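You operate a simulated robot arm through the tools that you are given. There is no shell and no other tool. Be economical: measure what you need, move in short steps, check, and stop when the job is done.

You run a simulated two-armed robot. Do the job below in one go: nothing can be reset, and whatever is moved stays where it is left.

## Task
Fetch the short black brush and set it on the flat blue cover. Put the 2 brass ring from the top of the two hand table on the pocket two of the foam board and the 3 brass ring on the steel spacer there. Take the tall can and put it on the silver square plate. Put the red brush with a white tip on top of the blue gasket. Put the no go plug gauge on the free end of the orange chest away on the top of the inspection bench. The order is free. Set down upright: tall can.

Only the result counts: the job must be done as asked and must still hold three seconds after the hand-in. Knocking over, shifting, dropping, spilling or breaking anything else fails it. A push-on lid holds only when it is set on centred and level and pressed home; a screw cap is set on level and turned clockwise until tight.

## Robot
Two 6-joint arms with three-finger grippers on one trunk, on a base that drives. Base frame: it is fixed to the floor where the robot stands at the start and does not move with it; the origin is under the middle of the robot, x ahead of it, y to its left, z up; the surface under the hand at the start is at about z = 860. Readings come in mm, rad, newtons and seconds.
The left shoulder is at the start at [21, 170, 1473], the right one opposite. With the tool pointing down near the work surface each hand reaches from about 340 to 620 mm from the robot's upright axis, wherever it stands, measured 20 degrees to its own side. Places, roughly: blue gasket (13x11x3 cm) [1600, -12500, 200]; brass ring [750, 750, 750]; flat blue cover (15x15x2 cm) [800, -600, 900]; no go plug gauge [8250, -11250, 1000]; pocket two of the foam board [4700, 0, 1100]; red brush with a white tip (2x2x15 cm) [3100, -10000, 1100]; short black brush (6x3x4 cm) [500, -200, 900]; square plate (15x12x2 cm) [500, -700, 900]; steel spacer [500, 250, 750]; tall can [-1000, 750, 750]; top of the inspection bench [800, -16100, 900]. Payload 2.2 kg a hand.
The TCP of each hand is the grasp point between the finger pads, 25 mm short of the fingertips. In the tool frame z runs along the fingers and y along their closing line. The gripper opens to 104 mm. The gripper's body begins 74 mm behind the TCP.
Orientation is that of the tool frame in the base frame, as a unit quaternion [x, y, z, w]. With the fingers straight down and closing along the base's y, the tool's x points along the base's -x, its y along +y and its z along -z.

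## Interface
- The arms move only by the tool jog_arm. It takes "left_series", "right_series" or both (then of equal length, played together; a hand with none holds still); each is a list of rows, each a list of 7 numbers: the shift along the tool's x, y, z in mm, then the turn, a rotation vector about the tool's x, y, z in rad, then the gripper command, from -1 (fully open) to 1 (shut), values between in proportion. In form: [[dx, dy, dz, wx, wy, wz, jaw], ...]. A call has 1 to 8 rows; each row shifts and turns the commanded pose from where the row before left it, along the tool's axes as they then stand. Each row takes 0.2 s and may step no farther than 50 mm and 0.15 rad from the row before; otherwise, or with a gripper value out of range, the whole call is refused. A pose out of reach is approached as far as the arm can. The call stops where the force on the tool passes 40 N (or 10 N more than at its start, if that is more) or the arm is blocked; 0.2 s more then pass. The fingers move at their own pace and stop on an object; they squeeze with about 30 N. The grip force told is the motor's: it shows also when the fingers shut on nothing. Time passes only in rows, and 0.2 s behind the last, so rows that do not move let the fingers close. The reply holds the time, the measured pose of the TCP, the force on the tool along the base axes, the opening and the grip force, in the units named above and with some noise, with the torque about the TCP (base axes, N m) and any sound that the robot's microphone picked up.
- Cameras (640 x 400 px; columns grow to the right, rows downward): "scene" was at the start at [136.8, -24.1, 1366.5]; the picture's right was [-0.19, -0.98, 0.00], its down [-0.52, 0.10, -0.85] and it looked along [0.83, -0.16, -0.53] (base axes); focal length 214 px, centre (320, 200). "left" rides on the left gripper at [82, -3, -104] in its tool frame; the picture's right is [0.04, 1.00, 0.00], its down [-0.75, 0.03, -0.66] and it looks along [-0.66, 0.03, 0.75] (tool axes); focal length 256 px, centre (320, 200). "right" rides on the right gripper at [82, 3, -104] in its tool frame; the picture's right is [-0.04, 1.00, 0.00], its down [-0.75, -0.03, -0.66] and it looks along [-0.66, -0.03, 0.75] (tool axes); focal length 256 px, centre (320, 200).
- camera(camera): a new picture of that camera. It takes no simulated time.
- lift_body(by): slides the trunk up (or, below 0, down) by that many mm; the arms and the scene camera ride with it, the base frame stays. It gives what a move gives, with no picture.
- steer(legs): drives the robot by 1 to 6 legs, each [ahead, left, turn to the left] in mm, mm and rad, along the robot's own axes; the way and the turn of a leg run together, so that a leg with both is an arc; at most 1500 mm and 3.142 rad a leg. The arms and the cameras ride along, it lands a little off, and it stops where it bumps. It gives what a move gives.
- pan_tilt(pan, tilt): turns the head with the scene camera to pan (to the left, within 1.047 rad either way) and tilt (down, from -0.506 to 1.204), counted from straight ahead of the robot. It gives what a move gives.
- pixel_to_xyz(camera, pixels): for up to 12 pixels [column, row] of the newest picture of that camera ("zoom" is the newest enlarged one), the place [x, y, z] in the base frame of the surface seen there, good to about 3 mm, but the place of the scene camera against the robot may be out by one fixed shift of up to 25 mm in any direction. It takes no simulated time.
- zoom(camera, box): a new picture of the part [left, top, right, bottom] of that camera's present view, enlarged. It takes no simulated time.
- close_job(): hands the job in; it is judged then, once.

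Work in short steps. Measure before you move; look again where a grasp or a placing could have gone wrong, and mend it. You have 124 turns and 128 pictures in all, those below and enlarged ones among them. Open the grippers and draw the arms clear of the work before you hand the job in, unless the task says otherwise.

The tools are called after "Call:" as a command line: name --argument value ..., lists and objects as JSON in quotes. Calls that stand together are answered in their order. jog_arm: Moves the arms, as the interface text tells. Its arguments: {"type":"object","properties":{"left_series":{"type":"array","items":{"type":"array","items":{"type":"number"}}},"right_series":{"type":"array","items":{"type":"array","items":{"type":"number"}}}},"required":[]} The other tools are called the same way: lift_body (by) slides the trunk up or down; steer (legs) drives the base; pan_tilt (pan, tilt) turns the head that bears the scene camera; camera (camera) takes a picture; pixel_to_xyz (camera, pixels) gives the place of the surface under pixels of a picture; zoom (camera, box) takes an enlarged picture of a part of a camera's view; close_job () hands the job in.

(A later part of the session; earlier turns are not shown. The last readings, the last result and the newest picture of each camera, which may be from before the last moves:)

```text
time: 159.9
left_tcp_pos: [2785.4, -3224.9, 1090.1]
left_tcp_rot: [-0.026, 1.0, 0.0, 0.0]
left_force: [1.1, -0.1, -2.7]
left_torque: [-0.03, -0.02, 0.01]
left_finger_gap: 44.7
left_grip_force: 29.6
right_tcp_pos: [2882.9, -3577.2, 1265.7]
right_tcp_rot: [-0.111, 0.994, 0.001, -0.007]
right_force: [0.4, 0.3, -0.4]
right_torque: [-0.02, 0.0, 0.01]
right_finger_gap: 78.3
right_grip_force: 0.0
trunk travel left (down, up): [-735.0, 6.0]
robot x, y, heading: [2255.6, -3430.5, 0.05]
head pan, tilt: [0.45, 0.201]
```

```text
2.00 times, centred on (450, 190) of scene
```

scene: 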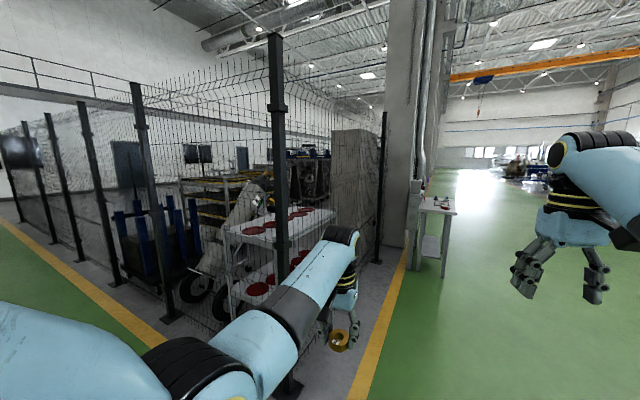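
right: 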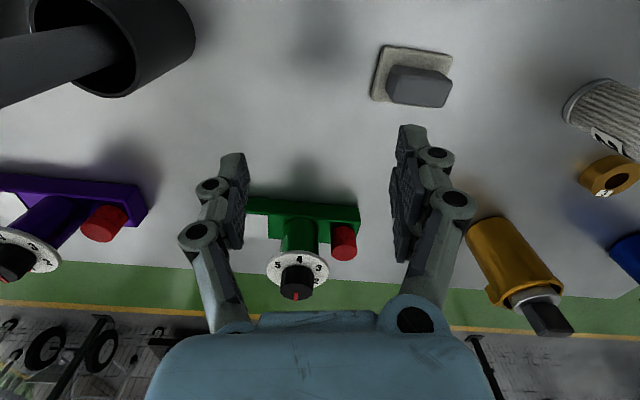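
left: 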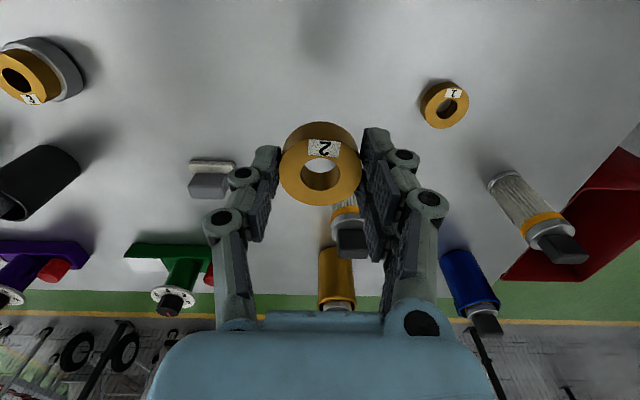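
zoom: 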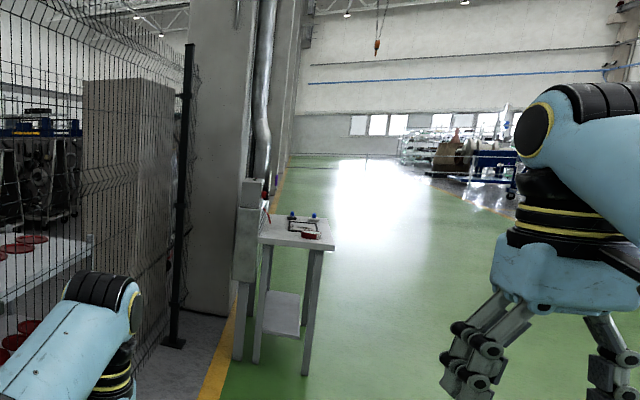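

The fence continues along y≈−2700 to x≈5230, then a pillar. I go round outside, keeping clear of the small table at (5460,-3400), to look in from beyond the pillar.

Call:
steer --legs '[[0, 0, -0.05], [1000, -950, 0], [1400, 0, 0], [1400, 0, 0], [600, 0, 0]]'

Call:
pan_tilt --pan 1.04 --tilt 0.15

Call:
camera --camera "scene"

```text
time: 183.3
left_tcp_pos: [7197.4, -4094.1, 1089.3]
left_tcp_rot: [-0.012, 1.0, 0.0, 0.0]
left_force: [0.8, -0.1, -1.5]
left_torque: [-0.01, 0.02, -0.01]
left_finger_gap: 44.8
left_grip_force: 29.7
right_tcp_pos: [7284.2, -4450.5, 1264.6]
right_tcp_rot: [-0.096, 0.995, 0.001, -0.005]
right_force: [0.7, 0.4, 0.8]
right_torque: [-0.03, 0.0, 0.0]
right_finger_gap: 78.0
right_grip_force: 0.0
trunk travel left (down, up): [-735.0, 6.0]
robot x, y, heading: [6656.7, -4286.6, 0.024]
head pan, tilt: [0.45, 0.201]
```

```text
time: 184.3
left_tcp_pos: [7197.5, -4094.9, 1088.2]
left_tcp_rot: [-0.012, 1.0, 0.0, 0.0]
left_force: [-0.3, 0.4, -2.1]
left_torque: [-0.01, 0.04, -0.01]
left_finger_gap: 44.8
left_grip_force: 30.2
right_tcp_pos: [7284.6, -4450.9, 1264.4]
right_tcp_rot: [-0.097, 0.995, 0.001, -0.007]
right_force: [-0.7, 0.9, -0.3]
right_torque: [0.01, -0.02, 0.0]
right_finger_gap: 78.1
right_grip_force: 0.0
trunk travel left (down, up): [-735.0, 6.0]
robot x, y, heading: [6660.3, -4287.6, 0.022]
head pan, tilt: [1.04, 0.15]
```

```text
73 pictures are left
```

scene: 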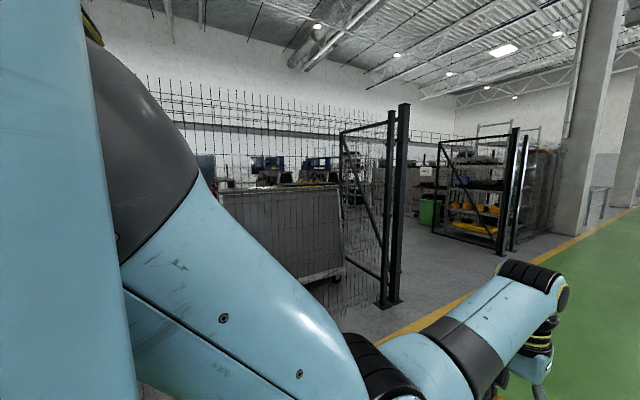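

There is an open double gate between columns 400 and 500. I measure the posts.

Call:
pixel_to_xyz --camera "scene" --pixels '[[393, 300], [512, 248], [500, 252], [385, 305], [345, 270], [440, 225], [430, 290], [330, 275], [420, 240], [480, 225], [365, 180], [610, 180]]'

Call:
zoom --camera "scene" --box '[330, 90, 560, 310]'

```text
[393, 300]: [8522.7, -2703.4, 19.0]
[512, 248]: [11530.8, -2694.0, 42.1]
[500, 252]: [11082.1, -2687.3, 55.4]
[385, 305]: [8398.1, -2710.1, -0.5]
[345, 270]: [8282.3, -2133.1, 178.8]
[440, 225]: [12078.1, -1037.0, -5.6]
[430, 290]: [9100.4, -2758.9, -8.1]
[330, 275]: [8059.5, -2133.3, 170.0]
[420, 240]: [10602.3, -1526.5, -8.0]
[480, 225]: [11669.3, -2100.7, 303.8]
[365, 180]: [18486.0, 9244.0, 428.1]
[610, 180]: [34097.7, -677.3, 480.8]
```

```text
1.82 times, centred on (445, 200) of scene
```

zoom: 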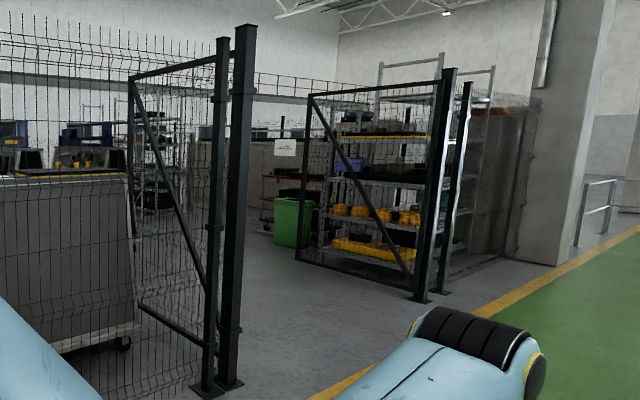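

The gate opening spans x≈8520–11080 at y≈−2700. I drive to x≈9700, turn left and enter, then look toward −x.

Call:
steer --legs '[[1500, 0, -0.022], [1500, 0, 0], [0, 0, 1.571], [1500, 0, 0], [1300, 0, 0]]'

Call:
pan_tilt --pan 0.8 --tilt 0.15

Call:
camera --camera "scene"

```text
time: 215.7
left_tcp_pos: [9407.8, -836.9, 1090.4]
left_tcp_rot: [0.708, -0.706, 0.001, 0.001]
left_force: [0.1, 0.0, -1.5]
left_torque: [-0.01, 0.02, -0.01]
left_finger_gap: 44.5
left_grip_force: 29.7
right_tcp_pos: [9767.2, -757.6, 1265.3]
right_tcp_rot: [0.765, -0.644, 0.004, 0.006]
right_force: [1.0, 0.1, 0.4]
right_torque: [-0.01, 0.02, -0.03]
right_finger_gap: 77.8
right_grip_force: 0.0
trunk travel left (down, up): [-735.0, 6.0]
robot x, y, heading: [9587.8, -1379.2, 1.57]
head pan, tilt: [1.04, 0.15]
```

```text
time: 216.4
left_tcp_pos: [9408.3, -837.0, 1088.5]
left_tcp_rot: [0.708, -0.706, 0.0, -0.001]
left_force: [-0.5, -0.3, -2.0]
left_torque: [0.01, -0.02, 0.0]
left_finger_gap: 44.6
left_grip_force: 30.7
right_tcp_pos: [9766.0, -759.1, 1265.2]
right_tcp_rot: [0.766, -0.643, 0.003, 0.004]
right_force: [0.8, -0.5, 0.9]
right_torque: [0.0, 0.01, 0.01]
right_finger_gap: 77.9
right_grip_force: 0.0
trunk travel left (down, up): [-735.0, 6.0]
robot x, y, heading: [9587.3, -1384.1, 1.572]
head pan, tilt: [0.799, 0.15]
```

```text
71 pictures are left
```

scene: 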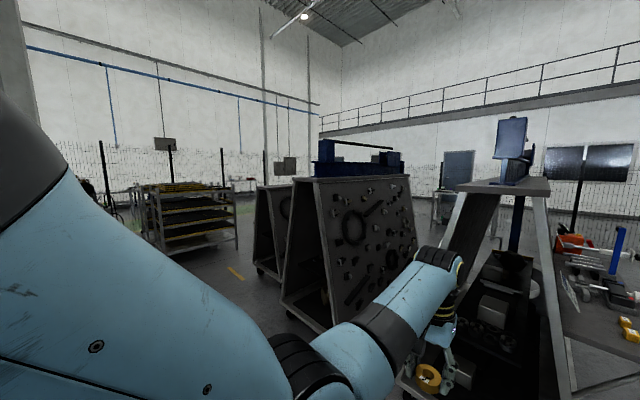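

The hand is near a bench on the right; the way lies left toward −x. I measure the obstacles before turning.

Call:
pixel_to_xyz --camera "scene" --pixels '[[190, 220], [290, 315], [365, 220], [260, 265], [500, 190], [240, 250], [405, 370], [90, 190], [160, 250], [230, 245], [330, 330], [455, 215]]'

Call:
zoom --camera "scene" --box '[60, 120, 320, 300]'

```text
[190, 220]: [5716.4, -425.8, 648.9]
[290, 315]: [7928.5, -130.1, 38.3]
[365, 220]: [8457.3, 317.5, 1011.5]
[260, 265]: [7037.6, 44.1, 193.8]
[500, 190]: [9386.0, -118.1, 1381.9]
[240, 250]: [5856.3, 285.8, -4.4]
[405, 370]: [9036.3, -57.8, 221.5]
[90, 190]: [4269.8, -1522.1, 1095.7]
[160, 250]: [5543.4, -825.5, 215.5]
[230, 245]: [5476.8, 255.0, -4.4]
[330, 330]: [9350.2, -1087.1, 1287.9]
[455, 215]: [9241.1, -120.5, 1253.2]
```

```text
2.22 times, centred on (190, 210) of scene
```

zoom: 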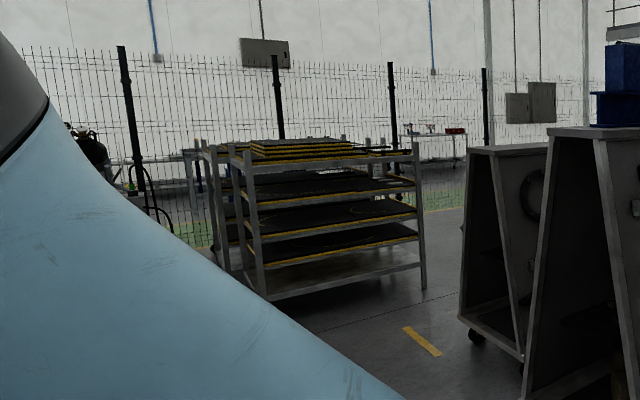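

The rack of foam trays stands around (5700,-400). I turn left to face −x and look along that way.

Call:
steer --legs '[[0, 0, 1.571]]'

Call:
pan_tilt --pan 0.0 --tilt 0.2

Call:
camera --camera "scene"

```text
time: 220.7
left_tcp_pos: [9050.1, -1568.3, 1088.5]
left_tcp_rot: [1.0, 0.009, 0.001, 0.0]
left_force: [1.0, 0.0, -1.3]
left_torque: [-0.03, -0.02, 0.01]
left_finger_gap: 44.6
left_grip_force: 30.2
right_tcp_pos: [8965.8, -1213.3, 1264.4]
right_tcp_rot: [0.996, 0.093, 0.006, 0.002]
right_force: [0.0, -0.8, -0.4]
right_torque: [0.0, -0.03, -0.03]
right_finger_gap: 78.0
right_grip_force: 0.1
trunk travel left (down, up): [-735.0, 6.0]
robot x, y, heading: [9592.9, -1380.7, -3.124]
head pan, tilt: [0.799, 0.15]
```

```text
time: 221.8
left_tcp_pos: [9049.1, -1568.3, 1089.9]
left_tcp_rot: [1.0, 0.009, 0.0, 0.0]
left_force: [-0.5, 0.0, -1.4]
left_torque: [-0.01, -0.01, 0.02]
left_finger_gap: 44.7
left_grip_force: 30.1
right_tcp_pos: [8965.2, -1212.1, 1262.7]
right_tcp_rot: [0.996, 0.093, 0.006, 0.001]
right_force: [-0.2, -1.0, 0.2]
right_torque: [-0.02, 0.01, 0.06]
right_finger_gap: 77.7
right_grip_force: 0.0
trunk travel left (down, up): [-735.0, 6.0]
robot x, y, heading: [9587.8, -1381.2, -3.126]
head pan, tilt: [0.0, 0.201]
```

```text
69 pictures are left
```

scene: 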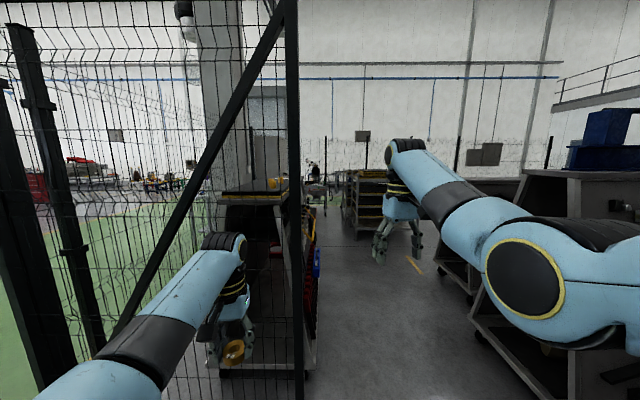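

The open gate leaf stands just ahead on the left (its edge at column 292). I measure the aisle's sides.

Call:
pixel_to_xyz --camera "scene" --pixels '[[296, 300], [305, 370], [315, 300], [480, 330], [570, 380], [470, 300], [345, 225], [380, 240], [430, 250], [310, 215], [325, 260], [355, 185]]'

Call:
zoom --camera "scene" --box '[280, 120, 480, 280]'

```text
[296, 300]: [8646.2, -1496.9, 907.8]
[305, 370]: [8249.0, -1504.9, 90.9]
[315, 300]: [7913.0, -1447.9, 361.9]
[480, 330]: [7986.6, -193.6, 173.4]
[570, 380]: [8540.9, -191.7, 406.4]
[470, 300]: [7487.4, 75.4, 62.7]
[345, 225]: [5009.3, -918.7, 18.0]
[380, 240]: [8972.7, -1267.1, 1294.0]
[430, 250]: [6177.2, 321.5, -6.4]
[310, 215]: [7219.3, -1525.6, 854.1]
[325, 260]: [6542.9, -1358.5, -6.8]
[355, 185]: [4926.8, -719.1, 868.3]
```

```text
2.50 times, centred on (380, 200) of scene
```

zoom: 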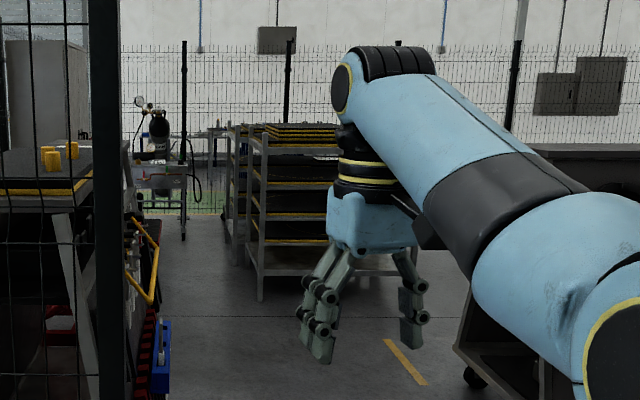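

The aisle is y −1500…−190. I strafe right 530 to its middle and go ahead to x≈6900.

Call:
steer --legs '[[0, -530, -0.017], [1400, 0, 0], [1250, 0, 0]]'

Call:
pan_tilt --pan -0.15 --tilt 0.3

Call:
camera --camera "scene"

```text
time: 237.4
left_tcp_pos: [6385.5, -1044.5, 1089.3]
left_tcp_rot: [1.0, -0.002, 0.0, 0.0]
left_force: [-0.1, -0.2, -1.9]
left_torque: [-0.01, -0.01, -0.01]
left_finger_gap: 44.6
left_grip_force: 29.7
right_tcp_pos: [6308.9, -686.7, 1263.9]
right_tcp_rot: [0.996, 0.085, 0.006, 0.001]
right_force: [0.1, 0.3, 0.6]
right_torque: [-0.01, -0.01, 0.03]
right_finger_gap: 78.1
right_grip_force: 0.0
trunk travel left (down, up): [-735.0, 6.0]
robot x, y, heading: [6926.8, -864.9, 3.137]
head pan, tilt: [0.0, 0.201]
```

```text
time: 238.1
left_tcp_pos: [6386.1, -1043.9, 1089.2]
left_tcp_rot: [1.0, 0.0, -0.001, 0.0]
left_force: [0.8, 0.8, -1.5]
left_torque: [-0.04, 0.0, 0.02]
left_finger_gap: 44.8
left_grip_force: 29.9
right_tcp_pos: [6309.7, -686.5, 1264.2]
right_tcp_rot: [0.996, 0.084, 0.006, 0.001]
right_force: [0.2, -1.1, 0.2]
right_torque: [0.0, -0.01, -0.02]
right_finger_gap: 78.0
right_grip_force: 0.1
trunk travel left (down, up): [-735.0, 6.0]
robot x, y, heading: [6925.9, -863.3, 3.143]
head pan, tilt: [-0.15, 0.3]
```

```text
67 pictures are left
```

scene: 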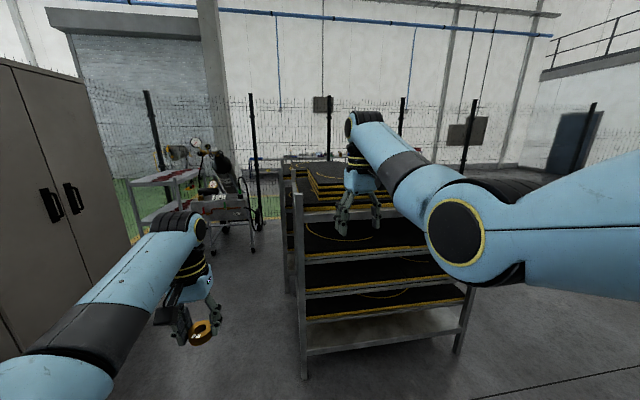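

The rack with foam boards is right ahead. I measure its extents and top height and zoom on the top.

Call:
pixel_to_xyz --camera "scene" --pixels '[[303, 350], [460, 340], [300, 200], [315, 170], [345, 190], [400, 250], [305, 232], [290, 180], [460, 285], [260, 225], [210, 230], [90, 260]]'

Call:
zoom --camera "scene" --box '[240, 130, 440, 290]'

```text
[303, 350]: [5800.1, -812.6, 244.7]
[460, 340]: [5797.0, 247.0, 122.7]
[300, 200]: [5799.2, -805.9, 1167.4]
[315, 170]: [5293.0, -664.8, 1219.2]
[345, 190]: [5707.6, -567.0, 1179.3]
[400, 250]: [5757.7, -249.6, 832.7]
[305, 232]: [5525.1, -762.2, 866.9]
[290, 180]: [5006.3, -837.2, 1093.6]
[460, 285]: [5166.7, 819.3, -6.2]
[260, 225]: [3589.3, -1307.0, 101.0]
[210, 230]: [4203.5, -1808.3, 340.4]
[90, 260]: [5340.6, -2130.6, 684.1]
```

```text
2.50 times, centred on (340, 210) of scene
```

zoom: 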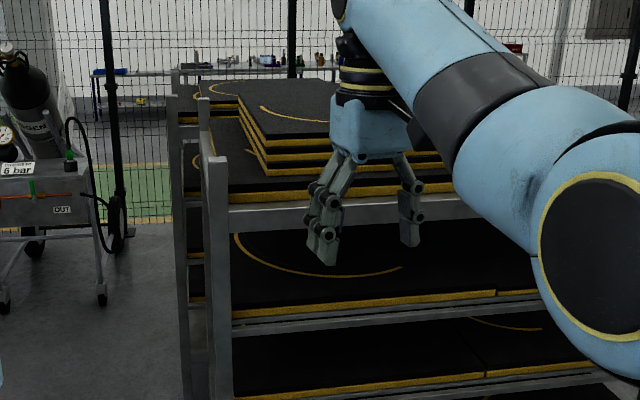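

Rack A spans x≈5200–5800, y −812…247; rack B behind it (front x≈5006, top ≈1100) should hold the wanted board at (4700,0). I go to x≈6600 and strafe right past rack A's north end to look.

Call:
steer --legs '[[310, 0, 0], [0, -1450, 0]]'

Call:
pan_tilt --pan 0.15 --tilt 0.3

Call:
camera --camera "scene"

```text
time: 243.9
left_tcp_pos: [6072.1, -277.8, 1089.3]
left_tcp_rot: [1.0, -0.023, 0.001, 0.003]
left_force: [-0.1, 1.4, -1.4]
left_torque: [-0.09, 0.01, -0.01]
left_finger_gap: 44.8
left_grip_force: 30.4
right_tcp_pos: [6010.3, 85.0, 1264.2]
right_tcp_rot: [0.998, 0.063, 0.006, 0.004]
right_force: [0.2, 1.6, 0.4]
right_torque: [-0.12, 0.02, 0.02]
right_finger_gap: 77.6
right_grip_force: 0.0
trunk travel left (down, up): [-735.0, 6.0]
robot x, y, heading: [6621.2, -127.9, 3.096]
head pan, tilt: [-0.15, 0.3]
stopped in leg 2: the robot was blocked; the commanded pose is now the measured one
```

```text
time: 244.7
left_tcp_pos: [6070.7, -284.6, 1088.2]
left_tcp_rot: [1.0, -0.02, 0.001, -0.001]
left_force: [-0.5, 0.0, -1.2]
left_torque: [0.03, 0.0, 0.0]
left_finger_gap: 44.7
left_grip_force: 30.1
right_tcp_pos: [6007.3, 76.7, 1263.9]
right_tcp_rot: [0.998, 0.064, 0.006, 0.001]
right_force: [0.2, 0.3, -0.5]
right_torque: [0.04, -0.01, -0.03]
right_finger_gap: 78.1
right_grip_force: 0.0
trunk travel left (down, up): [-735.0, 6.0]
robot x, y, heading: [6621.4, -126.8, 3.096]
head pan, tilt: [0.15, 0.3]
```

```text
65 pictures are left
```

scene: 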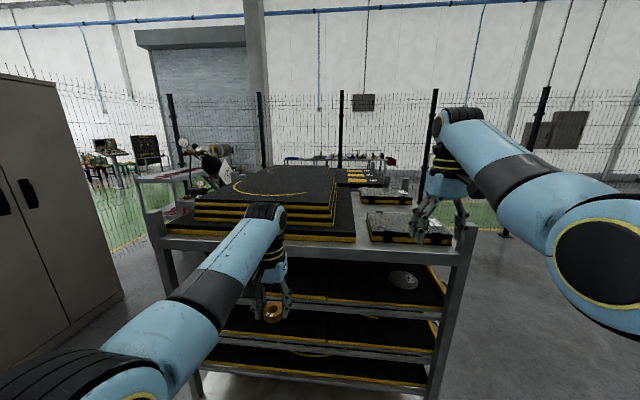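

The robot bumped something at y≈−127 (forces tiny). I back off slightly to the left and zoom on the foam boards on the rack tops.

Call:
steer --legs '[[0, 60, 0.045]]'

Call:
zoom --camera "scene" --box '[310, 130, 490, 270]'

Call:
pan_tilt --pan -1.04 --tilt 0.6

Call:
camera --camera "scene"

```text
time: 245.7
left_tcp_pos: [6076.6, -366.1, 1088.7]
left_tcp_rot: [1.0, 0.0, 0.001, 0.0]
left_force: [-0.4, -0.9, -1.9]
left_torque: [0.03, 0.0, 0.0]
left_finger_gap: 44.7
left_grip_force: 29.5
right_tcp_pos: [5998.2, -8.4, 1264.4]
right_tcp_rot: [0.996, 0.085, 0.006, 0.0]
right_force: [-0.3, -0.7, 0.4]
right_torque: [0.05, -0.03, -0.02]
right_finger_gap: 78.0
right_grip_force: 0.1
trunk travel left (down, up): [-735.0, 6.0]
robot x, y, heading: [6620.4, -185.7, 3.141]
head pan, tilt: [0.15, 0.3]
```

```text
2.86 times, centred on (400, 200) of scene
```

zoom: 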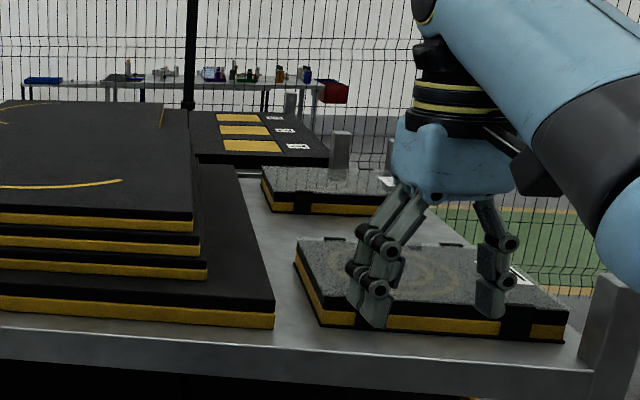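

```text
time: 247.1
left_tcp_pos: [6076.0, -366.4, 1088.5]
left_tcp_rot: [1.0, 0.0, 0.002, 0.001]
left_force: [0.4, -1.0, -1.8]
left_torque: [-0.02, 0.01, -0.01]
left_finger_gap: 44.6
left_grip_force: 30.2
right_tcp_pos: [5997.7, -7.4, 1264.6]
right_tcp_rot: [0.996, 0.085, 0.007, 0.001]
right_force: [-0.2, 1.0, -0.3]
right_torque: [-0.02, -0.05, 0.03]
right_finger_gap: 78.1
right_grip_force: 0.1
trunk travel left (down, up): [-735.0, 6.0]
robot x, y, heading: [6620.2, -183.0, 3.142]
head pan, tilt: [-1.04, 0.6]
```

```text
63 pictures are left
```

scene: 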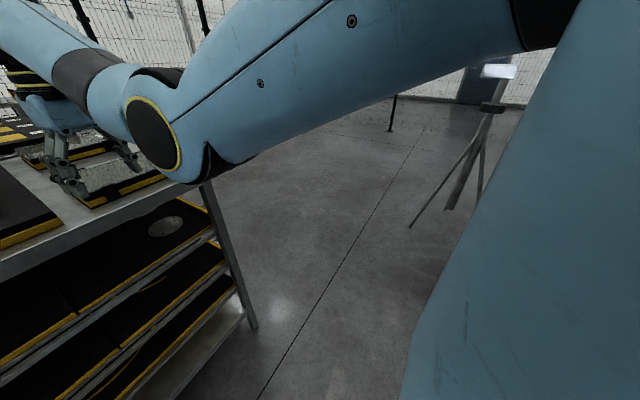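

The pocketed board (three yellow pockets with labels) lies on rack B's top. North of rack A the floor is open, so the bump was behind; I advance 150 and strafe right again.

Call:
steer --legs '[[150, 0, 0], [0, -1000, 0]]'

Call:
pan_tilt --pan 0.3 --tilt 0.35

Call:
camera --camera "scene"

```text
time: 253.2
left_tcp_pos: [5924.3, 629.4, 1088.2]
left_tcp_rot: [1.0, 0.005, 0.001, 0.0]
left_force: [0.0, -0.4, -1.6]
left_torque: [0.02, -0.03, 0.0]
left_finger_gap: 44.5
left_grip_force: 30.1
right_tcp_pos: [5842.6, 985.6, 1264.9]
right_tcp_rot: [0.996, 0.089, 0.006, 0.001]
right_force: [-0.6, 0.4, 0.1]
right_torque: [-0.07, -0.01, -0.02]
right_finger_gap: 77.9
right_grip_force: 0.0
trunk travel left (down, up): [-735.0, 6.0]
robot x, y, heading: [6464.4, 813.8, -3.134]
head pan, tilt: [-1.04, 0.6]
```

```text
time: 254.7
left_tcp_pos: [5923.9, 628.4, 1088.1]
left_tcp_rot: [1.0, 0.004, 0.0, 0.0]
left_force: [0.4, -0.5, -2.4]
left_torque: [-0.02, 0.03, 0.01]
left_finger_gap: 44.7
left_grip_force: 30.4
right_tcp_pos: [5842.0, 986.0, 1264.2]
right_tcp_rot: [0.996, 0.089, 0.006, 0.001]
right_force: [0.0, 0.0, 0.4]
right_torque: [0.0, -0.03, -0.01]
right_finger_gap: 78.0
right_grip_force: 0.1
trunk travel left (down, up): [-735.0, 6.0]
robot x, y, heading: [6463.7, 813.4, -3.137]
head pan, tilt: [0.3, 0.351]
```

```text
62 pictures are left
```

scene: 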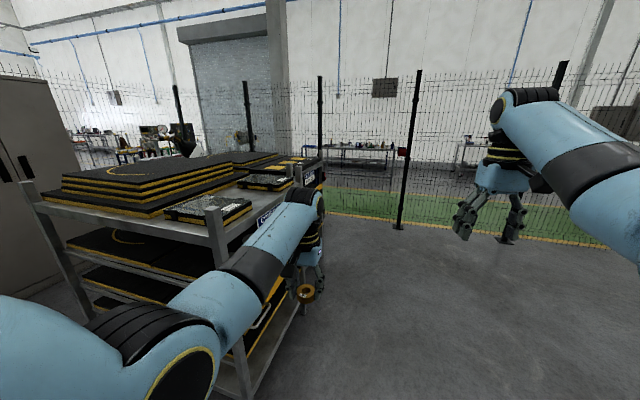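

Open floor lies north of the racks. I shift right 150, go ahead to x≈4515 and turn left to face −y toward rack B's end.

Call:
steer --legs '[[0, -160, 0], [1400, 0, 0], [550, 0, 0], [0, 0, 1.567]]'

Call:
pan_tilt --pan 0.1 --tilt 0.6

Call:
camera --camera "scene"

Call:
camera --camera "left"

```text
time: 269.1
left_tcp_pos: [4723.3, 380.0, 1088.0]
left_tcp_rot: [0.708, 0.706, 0.0, -0.001]
left_force: [-0.2, -0.3, -1.9]
left_torque: [-0.02, 0.0, 0.0]
left_finger_gap: 44.4
left_grip_force: 30.2
right_tcp_pos: [4364.9, 301.1, 1265.2]
right_tcp_rot: [0.645, 0.765, 0.005, -0.004]
right_force: [0.6, -0.2, 0.6]
right_torque: [-0.01, 0.0, -0.01]
right_finger_gap: 78.0
right_grip_force: 0.0
trunk travel left (down, up): [-735.0, 6.0]
robot x, y, heading: [4541.3, 921.7, -1.571]
head pan, tilt: [0.3, 0.351]
```

```text
time: 269.9
left_tcp_pos: [4722.6, 379.9, 1088.8]
left_tcp_rot: [0.707, 0.707, 0.0, -0.001]
left_force: [1.0, 0.2, -1.8]
left_torque: [-0.01, -0.04, 0.05]
left_finger_gap: 44.5
left_grip_force: 29.7
right_tcp_pos: [4363.9, 301.7, 1265.3]
right_tcp_rot: [0.645, 0.765, 0.004, -0.004]
right_force: [-0.4, -0.2, 0.6]
right_torque: [0.0, -0.02, -0.02]
right_finger_gap: 78.1
right_grip_force: 0.0
trunk travel left (down, up): [-735.0, 6.0]
robot x, y, heading: [4539.6, 920.0, -1.571]
head pan, tilt: [0.099, 0.6]
```

```text
61 pictures are left
```

scene: 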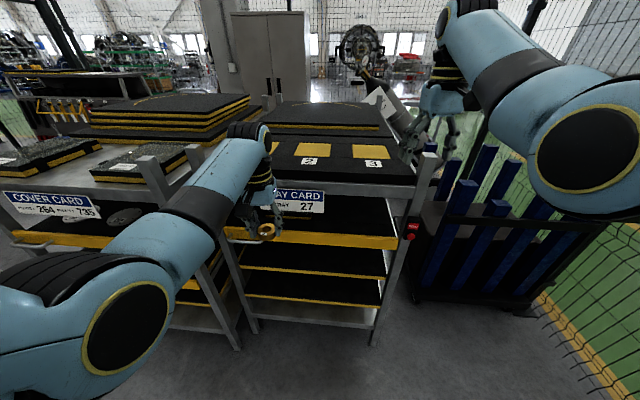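

```text
60 pictures are left
```

left: 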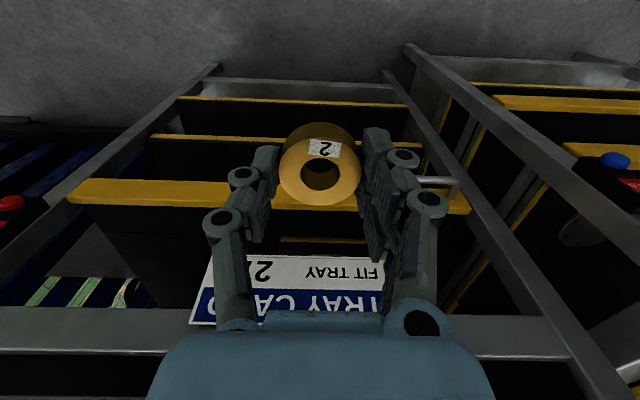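

Labels are visible near (308,160) and (373,163). I zoom to read them and measure the pockets.

Call:
zoom --camera "scene" --box '[250, 110, 430, 220]'

Call:
pixel_to_xyz --camera "scene" --pixels '[[313, 150], [297, 155], [330, 155], [300, 144], [328, 144], [308, 161], [371, 152], [354, 157], [389, 158], [372, 163], [345, 170], [340, 148]]'

```text
3.56 times, centred on (340, 165) of scene
```

zoom: 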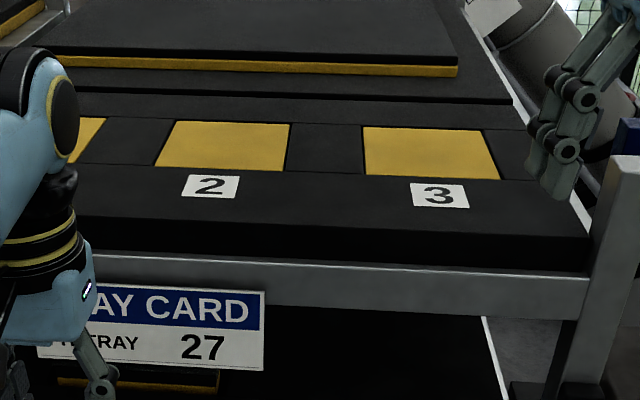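

```text
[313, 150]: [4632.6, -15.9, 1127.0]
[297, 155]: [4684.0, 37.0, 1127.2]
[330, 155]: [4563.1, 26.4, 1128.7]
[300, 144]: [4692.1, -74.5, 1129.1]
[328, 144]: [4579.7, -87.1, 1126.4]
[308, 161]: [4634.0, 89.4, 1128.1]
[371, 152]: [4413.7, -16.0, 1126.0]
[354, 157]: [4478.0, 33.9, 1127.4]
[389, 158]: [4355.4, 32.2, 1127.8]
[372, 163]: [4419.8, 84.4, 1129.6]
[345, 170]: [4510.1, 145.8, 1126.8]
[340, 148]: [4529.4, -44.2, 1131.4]
```

Pocket two's centre is about (4630,-25,1127). I raise the left hand by 150, then move right 85 and ahead 320.

Call:
jog_arm --left_series '[[0, 0, -40, 0, 0, 0, 0.6], [0, 0, -40, 0, 0, 0, 0.6], [-10, 0, -40, 0, 0, 0, 0.6], [-20, 0, -35, 0, 0, 0, 0.6]]'

Call:
steer --legs '[[0, -85, 0], [320, 0, 0]]'

Call:
camera --camera "left"

```text
time: 270.9
left_tcp_pos: [4720.8, 331.9, 1228.0]
left_tcp_rot: [0.707, 0.707, 0.002, 0.0]
left_force: [-0.4, -0.2, -1.7]
left_torque: [0.03, 0.01, -0.02]
left_finger_gap: 44.6
left_grip_force: 29.8
left hand out of reach, approached as far as the arm can: row 3, 4
right_tcp_pos: [4364.7, 300.8, 1264.5]
right_tcp_rot: [0.644, 0.765, 0.005, -0.003]
right_force: [0.6, -0.2, -0.9]
right_torque: [0.03, -0.01, -0.01]
right_finger_gap: 78.0
right_grip_force: 0.1
trunk travel left (down, up): [-735.0, 6.0]
robot x, y, heading: [4542.4, 921.4, -1.572]
head pan, tilt: [0.099, 0.6]
```

```text
time: 273.7
left_tcp_pos: [4637.8, 3.7, 1227.8]
left_tcp_rot: [0.706, 0.708, -0.001, -0.001]
left_force: [0.4, -0.2, -2.0]
left_torque: [0.03, 0.01, 0.01]
left_finger_gap: 44.5
left_grip_force: 29.8
right_tcp_pos: [4282.0, -28.1, 1264.8]
right_tcp_rot: [0.644, 0.765, 0.005, -0.004]
right_force: [-0.4, 0.0, 0.5]
right_torque: [0.02, -0.01, 0.02]
right_finger_gap: 77.9
right_grip_force: 0.1
trunk travel left (down, up): [-735.0, 6.0]
robot x, y, heading: [4458.8, 590.7, -1.572]
head pan, tilt: [0.099, 0.6]
```

```text
58 pictures are left
```

left: 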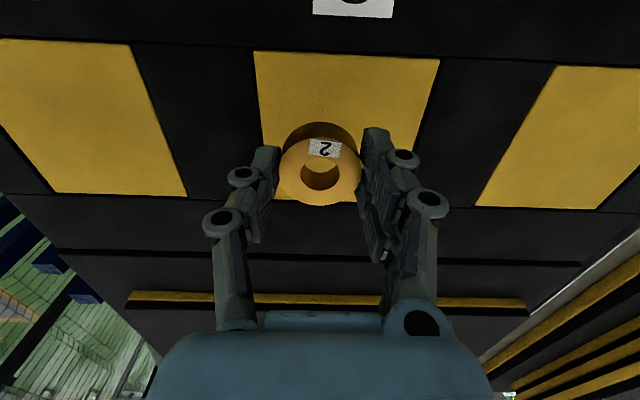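

The middle pocket (label 2) is under the hand. I measure its corners and the dark border level.

Call:
pixel_to_xyz --camera "left" --pixels '[[258, 56], [435, 64], [268, 140], [405, 150], [345, 85], [470, 120], [210, 120], [330, 35], [270, 200]]'

```text
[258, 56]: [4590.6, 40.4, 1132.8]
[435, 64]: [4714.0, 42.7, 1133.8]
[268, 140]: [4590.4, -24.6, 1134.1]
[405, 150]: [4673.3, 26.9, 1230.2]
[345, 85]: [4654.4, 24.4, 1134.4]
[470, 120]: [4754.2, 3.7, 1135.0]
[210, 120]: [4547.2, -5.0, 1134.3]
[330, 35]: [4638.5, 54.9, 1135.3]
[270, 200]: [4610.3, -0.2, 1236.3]
```

Pocket two spans x 4588–4716, y −78…42, surface z≈1134. I shift the ring to its centre (4652,-18) and lower with the trunk by 50.

Call:
jog_arm --left_series '[[-10, 7, 5, 0, 0, 0, 0.6], [-11, 7, 5, 0, 0, 0, 0.6]]'

Call:
lift_body --by -40

Call:
camera --camera "left"

```text
time: 274.3
left_tcp_pos: [4650.6, -18.0, 1218.7]
left_tcp_rot: [0.706, 0.708, 0.002, 0.0]
left_force: [0.3, 0.5, -2.0]
left_torque: [0.03, -0.02, 0.01]
left_finger_gap: 44.5
left_grip_force: 29.7
right_tcp_pos: [4282.3, -30.1, 1264.9]
right_tcp_rot: [0.643, 0.766, 0.004, -0.005]
right_force: [0.3, -1.2, -1.1]
right_torque: [-0.01, 0.03, 0.01]
right_finger_gap: 78.1
right_grip_force: 0.1
trunk travel left (down, up): [-735.0, 6.0]
robot x, y, heading: [4459.1, 593.1, -1.567]
head pan, tilt: [0.099, 0.6]
```

```text
time: 275.1
left_tcp_pos: [4650.7, -16.4, 1179.8]
left_tcp_rot: [0.706, 0.709, 0.0, 0.0]
left_force: [0.0, 0.4, -1.6]
left_torque: [-0.02, -0.01, -0.01]
left_finger_gap: 44.5
left_grip_force: 30.0
right_tcp_pos: [4282.0, -28.1, 1225.3]
right_tcp_rot: [0.644, 0.765, 0.004, -0.004]
right_force: [0.3, 0.5, 0.8]
right_torque: [-0.01, -0.01, 0.0]
right_finger_gap: 78.4
right_grip_force: 0.0
trunk travel left (down, up): [-695.0, 46.0]
robot x, y, heading: [4458.9, 596.4, -1.568]
head pan, tilt: [0.099, 0.6]
```

```text
57 pictures are left
```

left: 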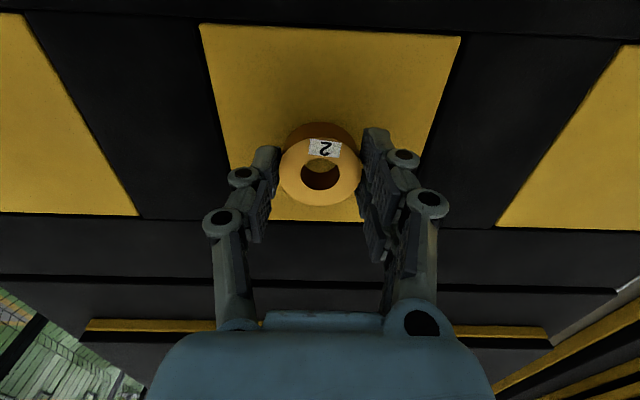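

Over the pocket; I lower gently ~16 mm to contact.

Call:
jog_arm --left_series '[[0, 0, 9, 0, 0, 0, 0.6], [0, 0, 4, 0, 0, 0, 0.6], [0, 0, 2, 0, 0, 0, 0.6], [0, 0, 1.5, 0, 0, 0, 0.6]]'

```text
time: 276.1
left_tcp_pos: [4651.0, -18.3, 1163.2]
left_tcp_rot: [0.706, 0.708, 0.0, 0.0]
left_force: [-0.7, 0.9, 3.8]
left_torque: [-0.03, 0.1, -0.03]
left_finger_gap: 44.6
left_grip_force: 29.7
right_tcp_pos: [4280.3, -29.0, 1224.6]
right_tcp_rot: [0.643, 0.766, 0.004, -0.003]
right_force: [0.4, 0.1, 0.6]
right_torque: [0.01, -0.03, -0.01]
right_finger_gap: 78.1
right_grip_force: 0.0
trunk travel left (down, up): [-695.0, 46.0]
robot x, y, heading: [4454.6, 592.3, -1.568]
head pan, tilt: [0.099, 0.6]
```

Contact (≈4–6 N). I open and rise.

Call:
jog_arm --left_series '[[0, 0, 0, 0, 0, 0, 0], [0, 0, 0, 0, 0, 0, -0.4], [0, 0, 0, 0, 0, 0, -0.4], [0, 0, -30, 0, 0, 0, -0.4], [0, 0, -30, 0, 0, 0, -0.4]]'

Call:
lift_body --by 40

Call:
camera --camera "left"

```text
time: 277.3
left_tcp_pos: [4650.7, -20.4, 1220.9]
left_tcp_rot: [0.706, 0.709, 0.001, 0.0]
left_force: [0.8, -0.1, -0.4]
left_torque: [-0.03, 0.07, 0.01]
left_finger_gap: 72.9
left_grip_force: 0.0
right_tcp_pos: [4281.8, -30.0, 1224.9]
right_tcp_rot: [0.643, 0.765, 0.005, -0.003]
right_force: [0.3, 1.1, 0.2]
right_torque: [0.0, 0.0, -0.01]
right_finger_gap: 78.0
right_grip_force: 0.0
trunk travel left (down, up): [-695.0, 46.0]
robot x, y, heading: [4459.0, 594.7, -1.568]
head pan, tilt: [0.099, 0.6]
```

```text
time: 278.2
left_tcp_pos: [4651.6, -21.2, 1260.7]
left_tcp_rot: [0.706, 0.708, -0.001, 0.001]
left_force: [-0.5, 0.0, -0.4]
left_torque: [0.02, 0.03, 0.01]
left_finger_gap: 72.7
left_grip_force: 0.0
right_tcp_pos: [4282.2, -29.3, 1264.6]
right_tcp_rot: [0.643, 0.766, 0.006, -0.004]
right_force: [0.7, -0.3, 0.6]
right_torque: [0.0, -0.03, 0.0]
right_finger_gap: 78.2
right_grip_force: 0.1
trunk travel left (down, up): [-735.0, 6.0]
robot x, y, heading: [4458.4, 589.2, -1.567]
head pan, tilt: [0.099, 0.6]
```

```text
56 pictures are left
```

left: 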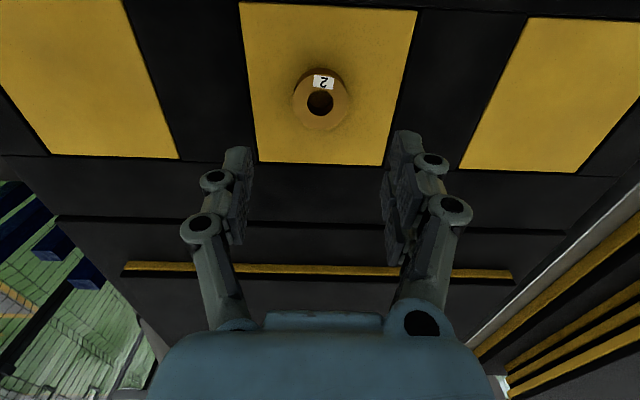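

Ring 2 lies in pocket two. I retrace the proven path: back off, turn to face −x, reverse to x≈6470 and strafe left between the racks and boards.

Call:
steer --legs '[[-384, 0, 0], [0, 0, -1.575], [-1400, 0, 0], [-600, 0, 0]]'

```text
time: 294.1
left_tcp_pos: [5845.6, 756.0, 1260.3]
left_tcp_rot: [1.0, -0.013, 0.0, 0.0]
left_force: [-0.1, -0.4, 0.0]
left_torque: [-0.01, 0.03, -0.01]
left_finger_gap: 72.8
left_grip_force: 0.1
right_tcp_pos: [5849.3, 1124.4, 1264.4]
right_tcp_rot: [0.997, 0.072, 0.006, 0.001]
right_force: [-0.2, -0.4, 0.2]
right_torque: [0.03, -0.01, 0.02]
right_finger_gap: 77.9
right_grip_force: 0.0
trunk travel left (down, up): [-735.0, 6.0]
robot x, y, heading: [6465.9, 930.7, 3.115]
head pan, tilt: [0.099, 0.6]
```

Position (6466,931) as planned. I straighten and strafe left back to y≈−850, then reverse along the aisle.

Call:
steer --legs '[[0, 0, 0.027], [0, 900, 0], [0, 880, 0]]'

```text
time: 303.4
left_tcp_pos: [5841.4, -1024.3, 1261.9]
left_tcp_rot: [1.0, -0.002, -0.001, 0.0]
left_force: [-0.1, 0.2, -0.8]
left_torque: [0.02, -0.02, 0.02]
left_finger_gap: 72.8
left_grip_force: 0.0
right_tcp_pos: [5836.5, -656.5, 1266.3]
right_tcp_rot: [0.997, 0.083, 0.006, 0.001]
right_force: [-0.1, 0.3, 0.1]
right_torque: [-0.01, 0.0, -0.02]
right_finger_gap: 77.9
right_grip_force: 0.1
trunk travel left (down, up): [-735.0, 6.0]
robot x, y, heading: [6456.0, -838.1, 3.14]
head pan, tilt: [0.099, 0.6]
```

Now I reverse to x≈9600, turn to face −y and leave through the gate.

Call:
steer --legs '[[-1500, 0, 0], [-1500, 0, 0], [-140, 0, 0], [0, 0, 1.572]]'

```text
time: 322.6
left_tcp_pos: [9797.1, -1429.4, 1260.6]
left_tcp_rot: [0.696, 0.718, 0.0, 0.001]
left_force: [-0.2, 0.4, -0.1]
left_torque: [0.02, 0.0, -0.01]
left_finger_gap: 72.7
left_grip_force: 0.0
right_tcp_pos: [9426.7, -1447.2, 1263.9]
right_tcp_rot: [0.634, 0.773, 0.005, -0.004]
right_force: [0.3, -0.7, 0.8]
right_torque: [0.0, 0.03, -0.01]
right_finger_gap: 78.1
right_grip_force: 0.1
trunk travel left (down, up): [-735.0, 6.0]
robot x, y, heading: [9588.2, -820.4, -1.545]
head pan, tilt: [0.099, 0.6]
```

I straighten, drive out through the gate and look ahead toward −y.

Call:
steer --legs '[[0, 0, -0.026], [1500, 0, 0], [1500, 0, 0], [1000, 0, 0]]'

Call:
pan_tilt --pan -0.3 --tilt 0.1

Call:
camera --camera "scene"

```text
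time: 342.3
left_tcp_pos: [9800.7, -5452.9, 1261.7]
left_tcp_rot: [0.699, 0.715, 0.0, 0.0]
left_force: [-0.1, 0.4, 0.5]
left_torque: [0.0, 0.02, 0.0]
left_finger_gap: 72.7
left_grip_force: 0.0
right_tcp_pos: [9431.8, -5466.6, 1264.2]
right_tcp_rot: [0.638, 0.77, 0.004, -0.004]
right_force: [-0.1, 0.6, 0.3]
right_torque: [-0.01, -0.02, 0.04]
right_finger_gap: 78.1
right_grip_force: 0.0
trunk travel left (down, up): [-735.0, 6.0]
robot x, y, heading: [9598.4, -4843.9, -1.552]
head pan, tilt: [0.099, 0.6]
```

```text
time: 343.2
left_tcp_pos: [9800.6, -5453.3, 1261.5]
left_tcp_rot: [0.7, 0.714, -0.001, 0.001]
left_force: [0.0, -0.6, 0.1]
left_torque: [-0.03, -0.01, 0.02]
left_finger_gap: 72.9
left_grip_force: 0.1
right_tcp_pos: [9432.6, -5466.5, 1264.0]
right_tcp_rot: [0.638, 0.77, 0.005, -0.004]
right_force: [-0.4, 0.0, 0.9]
right_torque: [0.02, 0.03, -0.02]
right_finger_gap: 78.0
right_grip_force: 0.1
trunk travel left (down, up): [-735.0, 6.0]
robot x, y, heading: [9601.6, -4846.0, -1.553]
head pan, tilt: [-0.3, 0.099]
```

```text
55 pictures are left
```

scene: 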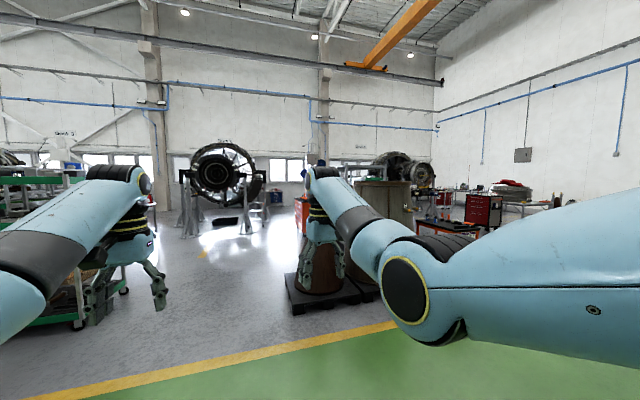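

I measure the pallet, left rack and objects ahead to plan the way to the gauge near (8250,-11250).

Call:
pixel_to_xyz --camera "scene" --pixels '[[290, 305], [345, 300], [385, 200], [78, 320], [124, 290], [190, 232], [245, 232], [300, 220], [440, 215], [485, 210], [275, 200], [525, 195]]'

Call:
zoom --camera "scene" --box '[260, 130, 560, 300]'

```text
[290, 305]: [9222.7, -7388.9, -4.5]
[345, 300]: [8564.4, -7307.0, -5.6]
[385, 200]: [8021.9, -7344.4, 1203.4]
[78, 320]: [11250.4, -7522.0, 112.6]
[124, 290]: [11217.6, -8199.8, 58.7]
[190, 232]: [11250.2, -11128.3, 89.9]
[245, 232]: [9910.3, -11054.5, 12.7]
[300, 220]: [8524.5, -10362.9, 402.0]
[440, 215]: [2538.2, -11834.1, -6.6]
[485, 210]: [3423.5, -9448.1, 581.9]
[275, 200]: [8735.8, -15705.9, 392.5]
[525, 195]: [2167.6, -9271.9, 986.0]
```

```text
2.13 times, centred on (410, 215) of scene
```

zoom: 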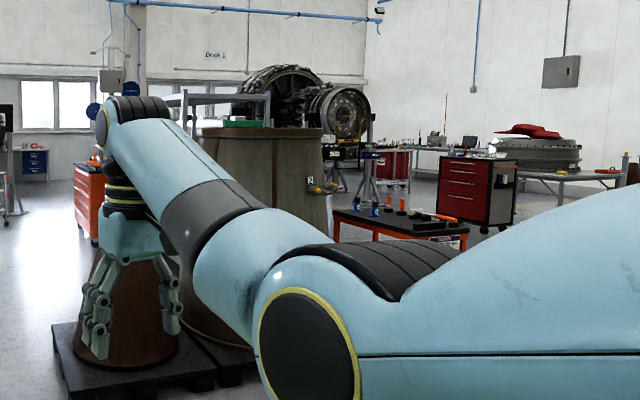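

The pallet occupies x≤9250 at y≈−7400. I shift left to x≈10080 and drive to y≈−9300, then look right toward the orange cart.

Call:
steer --legs '[[0, 480, -0.019], [1500, 0, 0], [1500, 0, 0], [1400, 0, 0]]'

Call:
pan_tilt --pan -0.75 --tilt 0.25

Call:
camera --camera "scene"

```text
time: 366.7
left_tcp_pos: [10274.0, -9848.2, 1261.5]
left_tcp_rot: [0.709, 0.705, 0.0, 0.001]
left_force: [0.1, 0.0, -0.3]
left_torque: [-0.01, 0.02, 0.0]
left_finger_gap: 72.7
left_grip_force: 0.0
right_tcp_pos: [9905.2, -9852.1, 1265.8]
right_tcp_rot: [0.647, 0.763, 0.005, -0.005]
right_force: [1.3, 1.4, 0.3]
right_torque: [0.01, -0.01, -0.02]
right_finger_gap: 78.0
right_grip_force: 0.0
trunk travel left (down, up): [-735.0, 6.0]
robot x, y, heading: [10086.7, -9234.4, -1.578]
head pan, tilt: [-0.3, 0.099]
```

```text
time: 367.6
left_tcp_pos: [10274.8, -9847.0, 1262.2]
left_tcp_rot: [0.709, 0.705, 0.0, 0.001]
left_force: [0.9, -0.8, -0.3]
left_torque: [-0.02, 0.01, -0.01]
left_finger_gap: 72.9
left_grip_force: 0.1
right_tcp_pos: [9905.6, -9853.2, 1264.8]
right_tcp_rot: [0.647, 0.763, 0.005, -0.004]
right_force: [-0.8, -0.1, -0.1]
right_torque: [-0.01, -0.03, -0.02]
right_finger_gap: 77.9
right_grip_force: 0.1
trunk travel left (down, up): [-735.0, 6.0]
robot x, y, heading: [10089.9, -9232.1, -1.578]
head pan, tilt: [-0.75, 0.25]
```

```text
53 pictures are left
```

scene: 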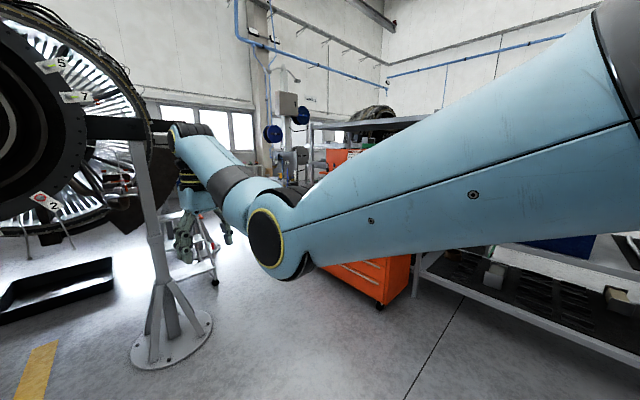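

The arm hides the orange chest. I turn right to face −x and look over it.

Call:
steer --legs '[[0, 0, -1.563]]'

Call:
pan_tilt --pan 0.25 --tilt 0.25

Call:
camera --camera "scene"

```text
time: 371.7
left_tcp_pos: [9477.3, -9439.1, 1260.3]
left_tcp_rot: [1.0, 0.013, -0.001, 0.0]
left_force: [-0.3, 0.6, -0.2]
left_torque: [-0.01, 0.01, -0.01]
left_finger_gap: 72.8
left_grip_force: 0.0
right_tcp_pos: [9462.1, -9069.5, 1264.8]
right_tcp_rot: [0.995, 0.098, 0.006, 0.0]
right_force: [0.0, 0.2, -0.3]
right_torque: [-0.03, -0.01, 0.02]
right_finger_gap: 78.0
right_grip_force: 0.0
trunk travel left (down, up): [-735.0, 6.0]
robot x, y, heading: [10088.4, -9230.7, -3.115]
head pan, tilt: [-0.75, 0.25]
```

```text
time: 373.0
left_tcp_pos: [9478.4, -9439.1, 1261.0]
left_tcp_rot: [1.0, 0.011, -0.001, 0.0]
left_force: [0.2, -0.3, 0.7]
left_torque: [0.0, -0.01, 0.0]
left_finger_gap: 72.8
left_grip_force: 0.1
right_tcp_pos: [9463.2, -9070.5, 1265.0]
right_tcp_rot: [0.995, 0.097, 0.006, 0.0]
right_force: [-0.5, -0.3, 0.6]
right_torque: [-0.02, 0.0, -0.02]
right_finger_gap: 78.0
right_grip_force: 0.0
trunk travel left (down, up): [-735.0, 6.0]
robot x, y, heading: [10088.2, -9232.2, -3.117]
head pan, tilt: [0.25, 0.25]
```

```text
52 pictures are left
```

scene: 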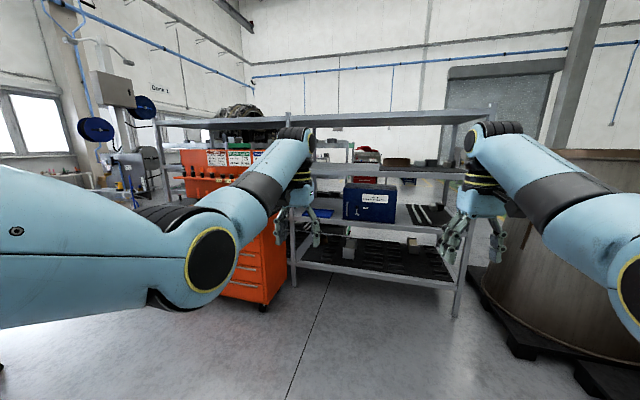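

I zoom on the chest with its pegboard and labels near (210,165).

Call:
zoom --camera "scene" --box '[150, 120, 330, 240]'

Call:
pixel_to_xyz --camera "scene" --pixels '[[195, 190], [215, 160], [240, 158], [265, 300], [230, 290], [200, 170], [160, 150], [290, 290], [130, 180]]'

```text
3.33 times, centred on (240, 180) of scene
```

zoom: 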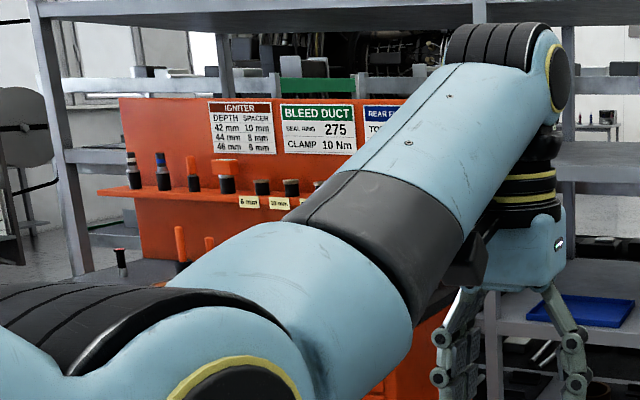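

```text
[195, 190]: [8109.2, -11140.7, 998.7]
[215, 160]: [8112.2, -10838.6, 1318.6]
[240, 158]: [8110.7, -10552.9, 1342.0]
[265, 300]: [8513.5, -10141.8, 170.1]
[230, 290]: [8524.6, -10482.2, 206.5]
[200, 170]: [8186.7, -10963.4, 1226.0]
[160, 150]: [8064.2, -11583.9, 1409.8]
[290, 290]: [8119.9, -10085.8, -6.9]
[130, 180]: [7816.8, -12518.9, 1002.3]
```

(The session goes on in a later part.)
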